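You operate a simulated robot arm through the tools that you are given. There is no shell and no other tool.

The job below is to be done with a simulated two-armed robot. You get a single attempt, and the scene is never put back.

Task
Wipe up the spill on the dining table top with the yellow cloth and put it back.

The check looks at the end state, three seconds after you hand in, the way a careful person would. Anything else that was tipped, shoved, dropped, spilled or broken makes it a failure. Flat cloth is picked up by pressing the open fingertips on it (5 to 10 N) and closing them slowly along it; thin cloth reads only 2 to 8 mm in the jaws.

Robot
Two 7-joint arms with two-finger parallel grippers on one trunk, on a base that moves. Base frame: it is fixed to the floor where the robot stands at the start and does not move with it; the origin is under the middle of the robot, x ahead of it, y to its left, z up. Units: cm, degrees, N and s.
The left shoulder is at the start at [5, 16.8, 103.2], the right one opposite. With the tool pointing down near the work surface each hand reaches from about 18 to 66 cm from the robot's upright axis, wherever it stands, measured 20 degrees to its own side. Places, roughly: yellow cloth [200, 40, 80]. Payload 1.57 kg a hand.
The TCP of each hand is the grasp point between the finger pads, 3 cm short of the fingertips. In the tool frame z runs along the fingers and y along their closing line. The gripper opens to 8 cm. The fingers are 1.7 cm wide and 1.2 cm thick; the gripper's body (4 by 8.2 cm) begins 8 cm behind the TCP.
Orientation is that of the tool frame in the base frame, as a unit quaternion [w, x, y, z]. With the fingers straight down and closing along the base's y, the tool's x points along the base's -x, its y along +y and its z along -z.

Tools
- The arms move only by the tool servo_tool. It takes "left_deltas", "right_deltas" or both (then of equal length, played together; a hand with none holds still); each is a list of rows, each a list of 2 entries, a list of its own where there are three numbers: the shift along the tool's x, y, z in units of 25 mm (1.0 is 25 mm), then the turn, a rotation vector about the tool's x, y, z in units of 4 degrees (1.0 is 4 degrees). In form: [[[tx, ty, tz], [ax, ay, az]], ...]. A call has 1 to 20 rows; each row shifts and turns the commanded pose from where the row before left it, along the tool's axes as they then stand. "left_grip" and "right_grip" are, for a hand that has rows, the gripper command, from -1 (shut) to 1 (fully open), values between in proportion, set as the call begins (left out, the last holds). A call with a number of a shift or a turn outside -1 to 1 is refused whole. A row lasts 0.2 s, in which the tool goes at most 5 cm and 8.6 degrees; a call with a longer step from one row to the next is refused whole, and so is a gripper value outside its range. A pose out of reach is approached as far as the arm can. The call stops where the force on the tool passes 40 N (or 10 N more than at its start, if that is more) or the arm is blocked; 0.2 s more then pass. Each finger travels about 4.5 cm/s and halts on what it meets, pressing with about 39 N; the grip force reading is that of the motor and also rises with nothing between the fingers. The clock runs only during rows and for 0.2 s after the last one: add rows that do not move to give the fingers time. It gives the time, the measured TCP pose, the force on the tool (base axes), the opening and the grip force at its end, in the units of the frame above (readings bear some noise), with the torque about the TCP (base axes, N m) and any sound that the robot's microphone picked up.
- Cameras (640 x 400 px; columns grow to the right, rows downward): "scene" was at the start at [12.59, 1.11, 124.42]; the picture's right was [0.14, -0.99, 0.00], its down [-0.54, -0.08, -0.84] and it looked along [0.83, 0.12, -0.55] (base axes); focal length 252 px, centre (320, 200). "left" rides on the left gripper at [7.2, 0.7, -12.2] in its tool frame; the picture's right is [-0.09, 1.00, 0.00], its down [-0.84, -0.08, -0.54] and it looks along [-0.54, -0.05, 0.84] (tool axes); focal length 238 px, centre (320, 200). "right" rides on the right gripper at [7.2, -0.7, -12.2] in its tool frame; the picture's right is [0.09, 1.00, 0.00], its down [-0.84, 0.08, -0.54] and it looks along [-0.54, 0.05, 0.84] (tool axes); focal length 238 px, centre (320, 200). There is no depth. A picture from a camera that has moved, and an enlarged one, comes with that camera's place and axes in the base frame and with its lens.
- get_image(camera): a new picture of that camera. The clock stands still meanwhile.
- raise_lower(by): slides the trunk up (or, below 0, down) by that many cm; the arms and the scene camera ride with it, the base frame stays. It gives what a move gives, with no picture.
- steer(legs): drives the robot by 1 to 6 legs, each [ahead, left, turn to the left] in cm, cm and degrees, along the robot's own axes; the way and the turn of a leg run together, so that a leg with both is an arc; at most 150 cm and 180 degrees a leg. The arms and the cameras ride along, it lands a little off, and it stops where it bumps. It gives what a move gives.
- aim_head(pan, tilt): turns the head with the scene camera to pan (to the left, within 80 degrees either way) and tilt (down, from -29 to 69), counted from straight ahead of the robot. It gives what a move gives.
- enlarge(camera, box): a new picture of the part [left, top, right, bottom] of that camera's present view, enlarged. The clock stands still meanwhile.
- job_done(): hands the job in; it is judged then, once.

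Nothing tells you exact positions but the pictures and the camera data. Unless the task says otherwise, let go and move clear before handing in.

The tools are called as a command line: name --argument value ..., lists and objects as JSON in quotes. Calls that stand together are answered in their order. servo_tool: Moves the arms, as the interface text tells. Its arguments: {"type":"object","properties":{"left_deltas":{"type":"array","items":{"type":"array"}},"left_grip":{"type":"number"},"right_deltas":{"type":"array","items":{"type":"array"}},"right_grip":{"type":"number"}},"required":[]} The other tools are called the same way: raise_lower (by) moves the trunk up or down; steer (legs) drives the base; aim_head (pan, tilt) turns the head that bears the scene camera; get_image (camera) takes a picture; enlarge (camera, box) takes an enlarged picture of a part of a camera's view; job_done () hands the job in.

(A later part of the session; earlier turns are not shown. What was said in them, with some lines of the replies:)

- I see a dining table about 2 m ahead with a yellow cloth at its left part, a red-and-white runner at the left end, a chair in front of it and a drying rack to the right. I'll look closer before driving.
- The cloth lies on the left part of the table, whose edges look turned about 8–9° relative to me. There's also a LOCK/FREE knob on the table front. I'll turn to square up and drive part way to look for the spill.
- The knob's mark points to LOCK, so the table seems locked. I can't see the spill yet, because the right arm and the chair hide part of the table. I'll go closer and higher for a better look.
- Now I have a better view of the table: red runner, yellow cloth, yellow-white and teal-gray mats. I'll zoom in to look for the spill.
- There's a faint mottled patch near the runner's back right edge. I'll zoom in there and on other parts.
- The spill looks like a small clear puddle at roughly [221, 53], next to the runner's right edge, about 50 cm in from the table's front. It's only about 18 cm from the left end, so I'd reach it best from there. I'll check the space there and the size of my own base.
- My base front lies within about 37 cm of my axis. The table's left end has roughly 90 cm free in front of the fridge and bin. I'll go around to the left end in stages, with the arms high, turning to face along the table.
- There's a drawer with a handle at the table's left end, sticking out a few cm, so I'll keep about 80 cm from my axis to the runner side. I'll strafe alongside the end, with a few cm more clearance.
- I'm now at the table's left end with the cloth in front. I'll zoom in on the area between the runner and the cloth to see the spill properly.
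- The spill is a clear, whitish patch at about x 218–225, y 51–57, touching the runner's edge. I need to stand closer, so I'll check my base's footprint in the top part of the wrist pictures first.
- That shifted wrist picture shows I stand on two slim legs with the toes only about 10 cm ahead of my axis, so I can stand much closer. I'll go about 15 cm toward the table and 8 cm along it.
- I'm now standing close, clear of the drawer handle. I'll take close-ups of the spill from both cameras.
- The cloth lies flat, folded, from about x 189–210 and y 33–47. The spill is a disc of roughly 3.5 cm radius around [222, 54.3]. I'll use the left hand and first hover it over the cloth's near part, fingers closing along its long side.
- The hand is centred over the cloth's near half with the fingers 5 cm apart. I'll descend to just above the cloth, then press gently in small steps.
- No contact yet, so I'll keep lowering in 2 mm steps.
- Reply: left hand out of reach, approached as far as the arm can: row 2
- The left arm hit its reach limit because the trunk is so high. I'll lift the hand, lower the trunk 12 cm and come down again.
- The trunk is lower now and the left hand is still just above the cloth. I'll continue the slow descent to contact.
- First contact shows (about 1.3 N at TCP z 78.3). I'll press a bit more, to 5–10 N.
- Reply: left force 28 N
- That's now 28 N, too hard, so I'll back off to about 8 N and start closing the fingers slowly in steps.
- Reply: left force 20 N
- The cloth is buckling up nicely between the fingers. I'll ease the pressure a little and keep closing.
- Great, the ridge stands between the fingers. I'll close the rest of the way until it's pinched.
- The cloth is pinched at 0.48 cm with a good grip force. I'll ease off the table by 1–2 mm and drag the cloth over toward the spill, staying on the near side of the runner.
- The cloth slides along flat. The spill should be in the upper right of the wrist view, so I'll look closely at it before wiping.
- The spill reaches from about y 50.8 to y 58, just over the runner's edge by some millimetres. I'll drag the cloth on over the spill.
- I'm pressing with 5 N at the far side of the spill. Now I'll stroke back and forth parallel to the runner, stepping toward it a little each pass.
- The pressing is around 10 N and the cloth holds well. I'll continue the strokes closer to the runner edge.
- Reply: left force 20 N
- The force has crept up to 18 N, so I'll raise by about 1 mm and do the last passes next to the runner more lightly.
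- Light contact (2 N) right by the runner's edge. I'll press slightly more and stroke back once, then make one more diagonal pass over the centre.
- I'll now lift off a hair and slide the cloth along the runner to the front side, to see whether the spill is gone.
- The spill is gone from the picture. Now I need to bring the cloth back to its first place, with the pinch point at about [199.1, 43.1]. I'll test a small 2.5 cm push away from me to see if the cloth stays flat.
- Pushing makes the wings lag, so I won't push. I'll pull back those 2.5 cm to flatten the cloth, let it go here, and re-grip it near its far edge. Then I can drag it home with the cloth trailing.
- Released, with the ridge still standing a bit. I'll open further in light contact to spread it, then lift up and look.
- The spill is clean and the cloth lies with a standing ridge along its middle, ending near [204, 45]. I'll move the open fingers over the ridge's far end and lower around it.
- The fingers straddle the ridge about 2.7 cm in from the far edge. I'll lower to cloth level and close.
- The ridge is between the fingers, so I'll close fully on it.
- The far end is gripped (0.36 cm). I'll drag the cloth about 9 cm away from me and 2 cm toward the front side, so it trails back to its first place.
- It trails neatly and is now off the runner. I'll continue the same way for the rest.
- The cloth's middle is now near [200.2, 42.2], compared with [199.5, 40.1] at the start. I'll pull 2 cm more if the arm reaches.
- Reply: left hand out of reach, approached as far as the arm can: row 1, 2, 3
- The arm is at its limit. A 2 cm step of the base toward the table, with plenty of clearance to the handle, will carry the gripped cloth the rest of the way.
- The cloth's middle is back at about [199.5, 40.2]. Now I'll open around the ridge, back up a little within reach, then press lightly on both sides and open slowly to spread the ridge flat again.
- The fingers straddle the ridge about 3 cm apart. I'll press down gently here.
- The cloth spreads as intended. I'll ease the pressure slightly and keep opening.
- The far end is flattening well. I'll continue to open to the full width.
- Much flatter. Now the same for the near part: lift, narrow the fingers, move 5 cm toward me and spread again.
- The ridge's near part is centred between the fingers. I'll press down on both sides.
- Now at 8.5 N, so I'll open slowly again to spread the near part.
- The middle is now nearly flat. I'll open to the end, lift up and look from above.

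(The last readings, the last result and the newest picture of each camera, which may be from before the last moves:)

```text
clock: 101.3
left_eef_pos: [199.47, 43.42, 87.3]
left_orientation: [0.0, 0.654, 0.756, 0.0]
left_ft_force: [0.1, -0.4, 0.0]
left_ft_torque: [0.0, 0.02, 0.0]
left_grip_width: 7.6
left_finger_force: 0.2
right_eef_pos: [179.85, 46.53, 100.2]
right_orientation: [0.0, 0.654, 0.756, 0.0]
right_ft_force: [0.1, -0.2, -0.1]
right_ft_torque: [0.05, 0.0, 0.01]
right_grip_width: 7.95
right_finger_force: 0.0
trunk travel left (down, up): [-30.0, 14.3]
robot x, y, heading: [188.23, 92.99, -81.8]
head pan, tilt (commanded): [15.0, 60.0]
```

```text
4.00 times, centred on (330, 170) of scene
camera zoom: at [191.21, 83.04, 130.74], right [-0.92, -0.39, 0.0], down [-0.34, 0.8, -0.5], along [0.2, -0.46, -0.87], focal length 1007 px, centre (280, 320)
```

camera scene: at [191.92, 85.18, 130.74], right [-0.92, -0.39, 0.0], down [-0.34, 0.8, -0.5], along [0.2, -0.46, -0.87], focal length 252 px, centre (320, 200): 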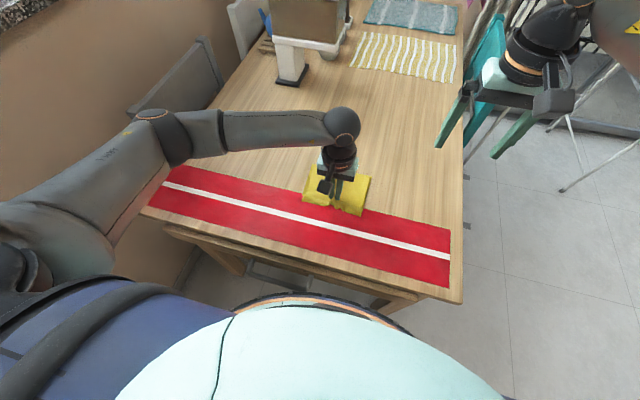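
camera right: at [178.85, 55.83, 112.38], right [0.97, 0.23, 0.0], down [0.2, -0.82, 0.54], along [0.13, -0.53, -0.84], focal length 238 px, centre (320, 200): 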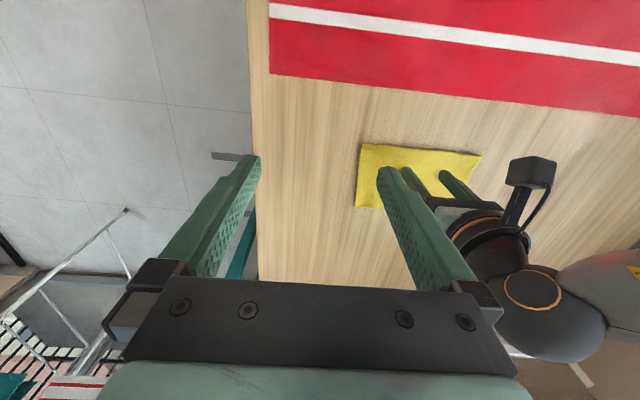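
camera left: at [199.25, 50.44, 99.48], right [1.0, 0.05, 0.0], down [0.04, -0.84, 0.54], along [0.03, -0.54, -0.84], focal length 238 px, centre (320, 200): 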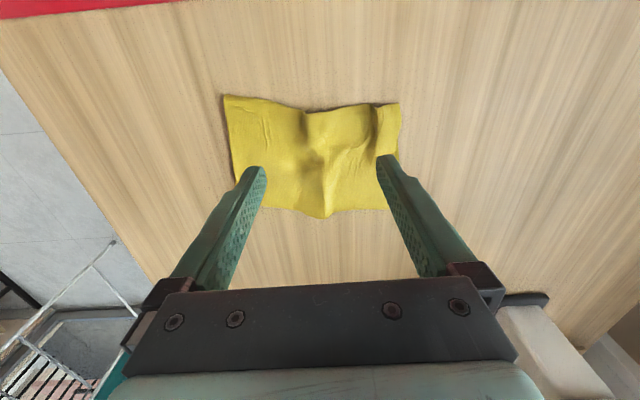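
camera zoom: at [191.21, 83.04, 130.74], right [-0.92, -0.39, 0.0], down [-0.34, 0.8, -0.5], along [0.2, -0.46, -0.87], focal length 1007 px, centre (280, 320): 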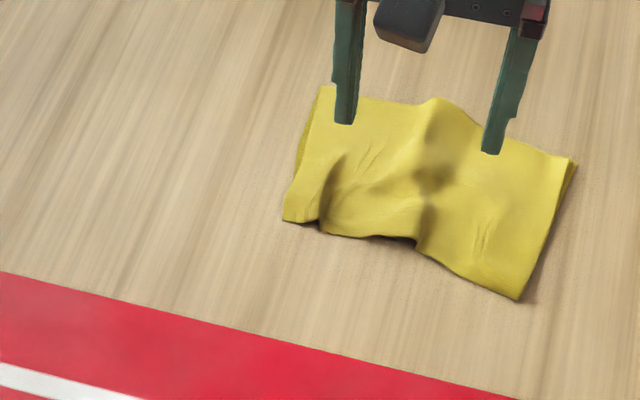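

The cloth is back at its place and nearly flat. I'll raise the hand and move it toward the spill's place to verify that it's clean.

servo_tool --left_deltas '[[[0, 0, -0.8], [0, 0, 0]], [[0, 0, -0.8], [0, 0, 0]], [[0.46, 0.896, -0.36], [0, 0, 0]], [[0.46, 0.896, -0.36], [0, 0, 0]], [[0.46, 0.896, -0.36], [0, 0, 0]], [[0.46, 0.896, -0.36], [0, 0, 0]], [[0.46, 0.896, -0.36], [0, 0, 0]], [[0.46, 0.896, -0.36], [0, 0, 0]], [[0.46, 0.896, -0.36], [0, 0, 0]], [[0.46, 0.896, -0.36], [0, 0, 0]], [[0.46, 0.896, -0.36], [0, 0, 0]], [[0.46, 0.896, -0.36], [0, 0, 0]], [[0, 0, 0], [0, 0, 0]]]'

get_image --camera "left"

get_image --camera "scene"

enlarge --camera "scene" --box '[270, 130, 430, 230]'

```text
clock: 104.1
left_eef_pos: [219.85, 58.07, 100.09]
left_orientation: [0.0, 0.654, 0.756, 0.0]
left_ft_force: [-0.2, 0.3, -0.2]
left_ft_torque: [0.0, 0.01, -0.01]
left_grip_width: 7.62
left_finger_force: 0.1
right_eef_pos: [179.83, 46.7, 100.19]
right_orientation: [0.0, 0.655, 0.756, 0.001]
right_ft_force: [0.7, -0.4, 0.1]
right_ft_torque: [-0.01, -0.02, 0.03]
right_grip_width: 7.98
right_finger_force: 0.0
trunk travel left (down, up): [-30.0, 14.3]
robot x, y, heading: [188.01, 93.23, -82.0]
head pan, tilt (commanded): [15.0, 60.0]
```

```text
taken
camera left: at [219.64, 65.09, 112.35], right [1.0, 0.05, 0.0], down [0.04, -0.84, 0.54], along [0.03, -0.54, -0.84], focal length 238 px, centre (320, 200)
```

left: 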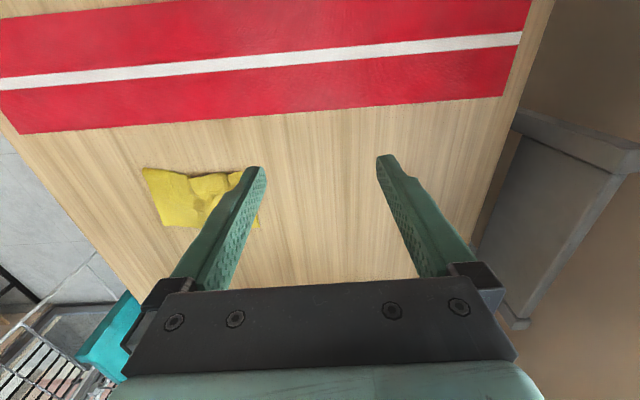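

```text
taken
camera scene: at [191.2, 83.03, 130.74], right [-0.92, -0.39, 0.0], down [-0.34, 0.8, -0.5], along [0.2, -0.46, -0.87], focal length 252 px, centre (320, 200)
```

scene: 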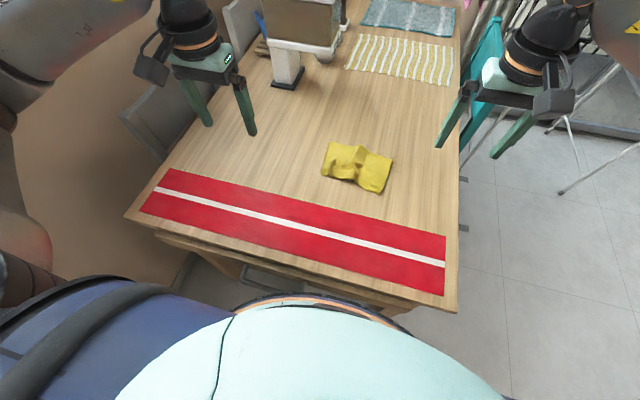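

```text
4.00 times, centred on (350, 180) of scene
camera zoom: at [191.2, 83.03, 130.74], right [-0.92, -0.39, 0.0], down [-0.34, 0.8, -0.5], along [0.2, -0.46, -0.87], focal length 1007 px, centre (200, 280)
```

zoom: 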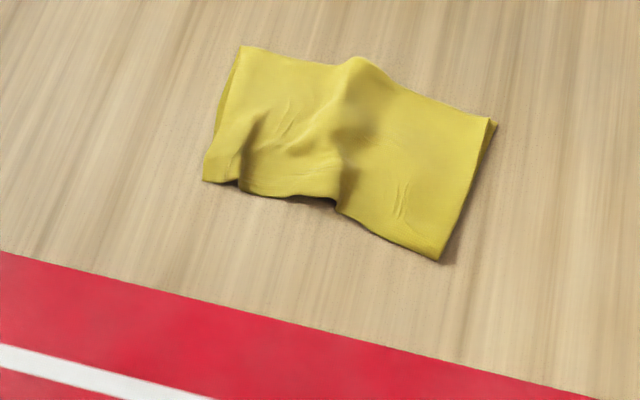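

enlarge --camera "left" --box '[270, 80, 398, 160]'

enlarge --camera "scene" --box '[200, 145, 328, 225]'

enlarge --camera "left" --box '[230, 100, 330, 170]'

```text
5.00 times, centred on (334, 120) of left
camera zoom: at [219.64, 65.09, 112.35], right [1.0, 0.05, 0.0], down [0.04, -0.84, 0.54], along [0.03, -0.54, -0.84], focal length 1192 px, centre (250, 600)
```

zoom: 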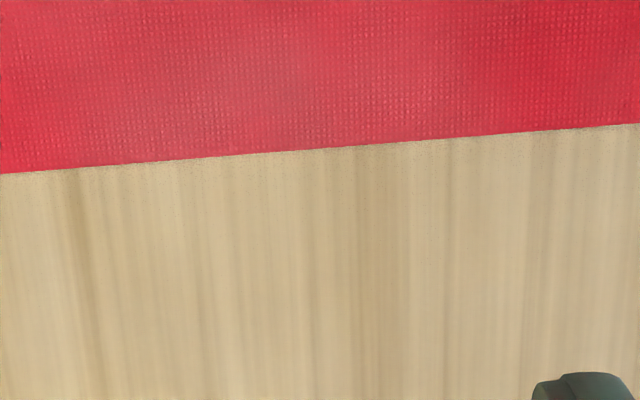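

```text
5.00 times, centred on (264, 185) of scene
camera zoom: at [191.2, 83.03, 130.74], right [-0.92, -0.39, 0.0], down [-0.34, 0.8, -0.5], along [0.2, -0.46, -0.87], focal length 1259 px, centre (600, 275)
```

zoom: 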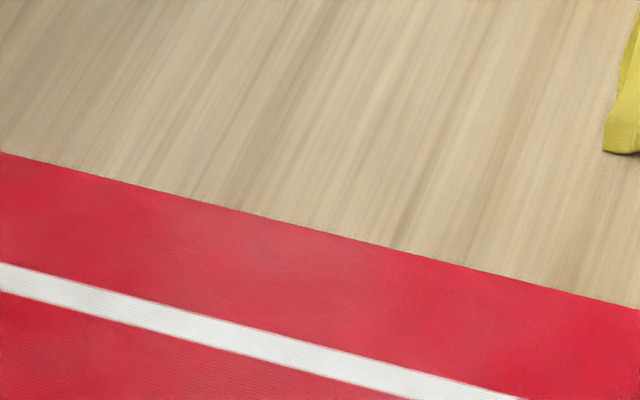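

```text
5.71 times, centred on (280, 135) of left
camera zoom: at [219.64, 65.09, 112.35], right [1.0, 0.05, 0.0], down [0.04, -0.84, 0.54], along [0.03, -0.54, -0.84], focal length 1362 px, centre (549, 571)
```

zoom: 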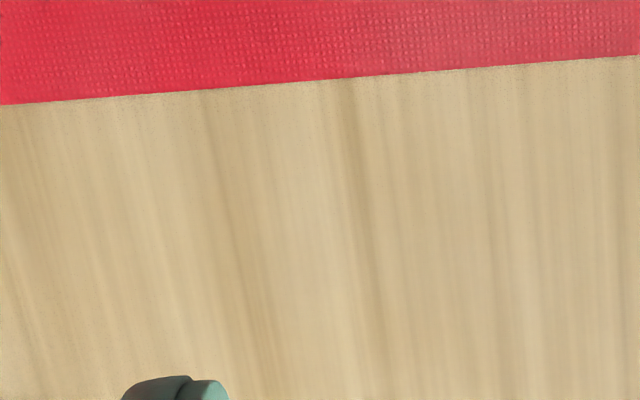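

The spill's place is clean and the runner looks untouched. I'll scan the rest of the table for anything left, and check the cloth's final position.

enlarge --camera "scene" --box '[250, 40, 410, 140]'

enlarge --camera "scene" --box '[340, 80, 468, 160]'

enlarge --camera "scene" --box '[360, 150, 488, 230]'

enlarge --camera "scene" --box '[160, 90, 320, 190]'

enlarge --camera "scene" --box '[120, 160, 460, 320]'

```text
4.00 times, centred on (330, 90) of scene
camera zoom: at [191.2, 83.03, 130.74], right [-0.92, -0.39, 0.0], down [-0.34, 0.8, -0.5], along [0.2, -0.46, -0.87], focal length 1007 px, centre (280, 640)
```

zoom: 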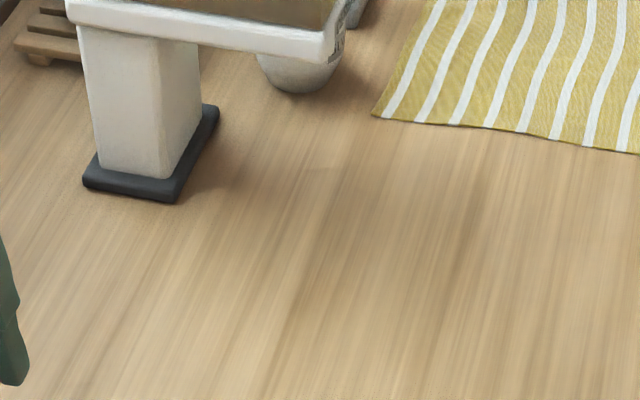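

```text
5.00 times, centred on (404, 120) of scene
camera zoom: at [191.2, 83.03, 130.74], right [-0.92, -0.39, 0.0], down [-0.34, 0.8, -0.5], along [0.2, -0.46, -0.87], focal length 1259 px, centre (-100, 600)
```

zoom: 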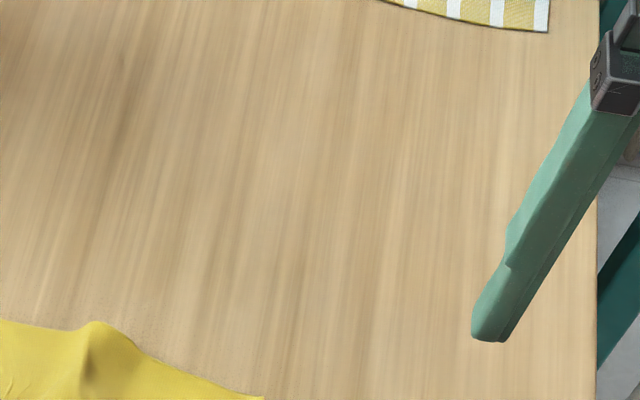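

```text
5.00 times, centred on (424, 190) of scene
camera zoom: at [191.2, 83.03, 130.74], right [-0.92, -0.39, 0.0], down [-0.34, 0.8, -0.5], along [0.2, -0.46, -0.87], focal length 1259 px, centre (-200, 250)
```

zoom: 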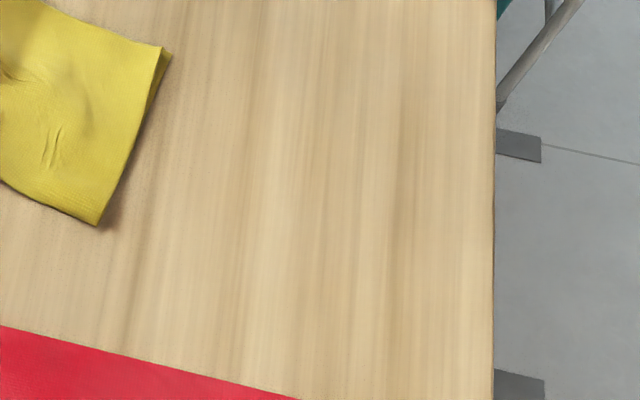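

```text
4.00 times, centred on (240, 140) of scene
camera zoom: at [191.2, 83.03, 130.74], right [-0.92, -0.39, 0.0], down [-0.34, 0.8, -0.5], along [0.2, -0.46, -0.87], focal length 1007 px, centre (640, 440)
```

zoom: 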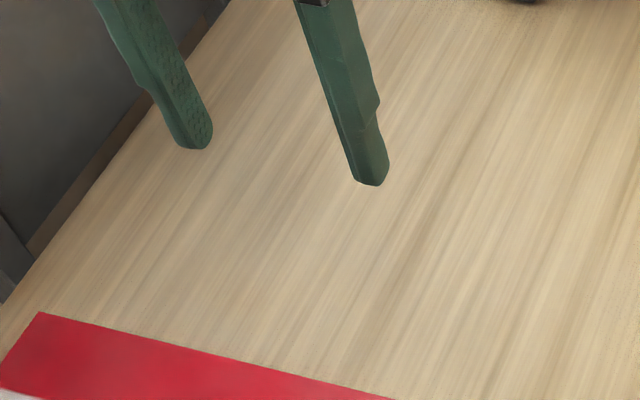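

```text
1.88 times, centred on (290, 240) of scene
camera zoom: at [191.2, 83.03, 130.74], right [-0.92, -0.39, 0.0], down [-0.34, 0.8, -0.5], along [0.2, -0.46, -0.87], focal length 474 px, centre (376, 125)
```

zoom: 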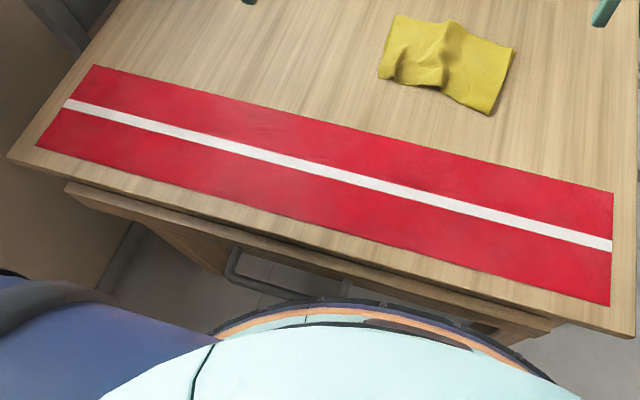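

There's a faint lighter streak by the cereal dispenser in one zoom, so I'll check it closer before finishing.

enlarge --camera "scene" --box '[300, 55, 364, 95]'

aim_head --pan 10 --tilt 40

get_image --camera "scene"

enlarge --camera "scene" --box '[240, 120, 400, 220]'

```text
10.00 times, centred on (332, 75) of scene
camera zoom: at [191.2, 83.03, 130.74], right [-0.92, -0.39, 0.0], down [-0.34, 0.8, -0.5], along [0.2, -0.46, -0.87], focal length 2518 px, centre (200, 1450)
```

zoom: 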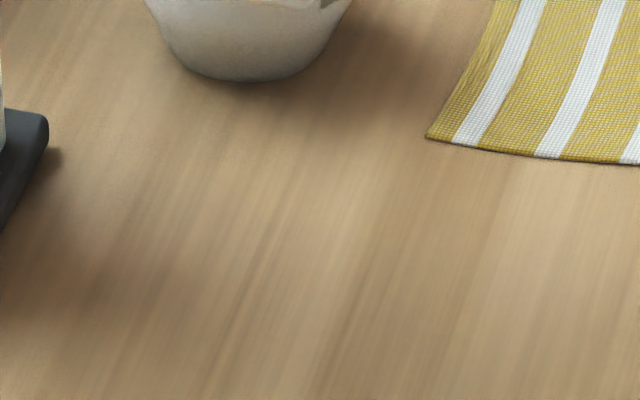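

```text
clock: 105.0
left_eef_pos: [219.98, 57.99, 100.2]
left_orientation: [-0.001, 0.654, 0.756, -0.001]
left_ft_force: [0.1, -0.2, -0.6]
left_ft_torque: [0.01, 0.01, -0.01]
left_grip_width: 7.61
left_finger_force: 0.1
right_eef_pos: [179.87, 46.72, 100.18]
right_orientation: [0.0, 0.655, 0.756, 0.0]
right_ft_force: [0.4, 0.7, -1.3]
right_ft_torque: [0.01, 0.01, 0.03]
right_grip_width: 7.99
right_finger_force: 0.0
trunk travel left (down, up): [-30.0, 14.3]
robot x, y, heading: [188.43, 93.4, -81.8]
head pan, tilt (commanded): [10.0, 40.0]
```

```text
taken
camera scene: at [191.24, 81.09, 133.41], right [-0.95, -0.31, 0.0], down [-0.2, 0.61, -0.77], along [0.24, -0.73, -0.64], focal length 252 px, centre (320, 200)
```

scene: 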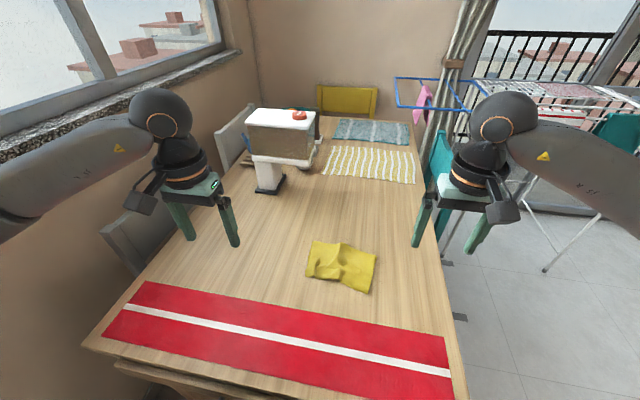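

```text
4.00 times, centred on (320, 170) of scene
camera zoom: at [191.24, 81.09, 133.41], right [-0.95, -0.31, 0.0], down [-0.2, 0.61, -0.77], along [0.24, -0.73, -0.64], focal length 1007 px, centre (320, 320)
```

zoom: 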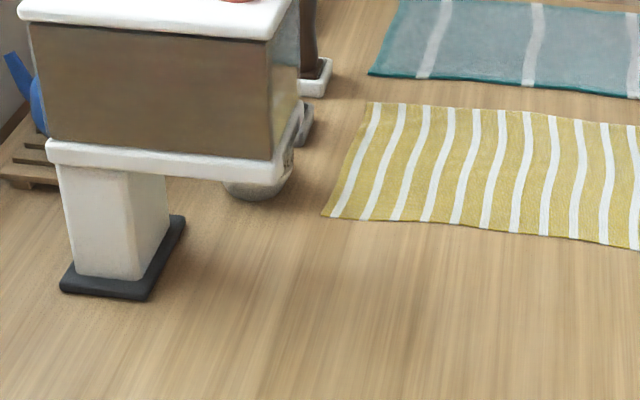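

The table is clean, everything stands as before, and the cloth is back in its first place. Both hands are open and hover well clear above the table, so I'm handing in.

job_done

```text
The job is handed in.
```

The spill is wiped up and the yellow cloth is back where it was. I've handed the job in, and no verdict came back.

- **Spill:** it was a small clear puddle beside the red runner, about 50 cm in from the table's front edge. I pressed the cloth over it in several passes. Close-up pictures afterwards show clean wood and a clean runner edge.
- **Cloth:** its middle is within about 1 cm of its starting point. It is turned about 7° from how it first lay. It keeps a few soft wrinkles from being pinched, though I spread most of them flat.
- **Everything else:** in the last pictures the runner, dispenser, mats and chair are as they were. I scanned the tabletop for other spills and saw none. The LOCK/FREE knob and the drawer handle were left alone.

Both grippers are open and hover over 20 cm above the table.
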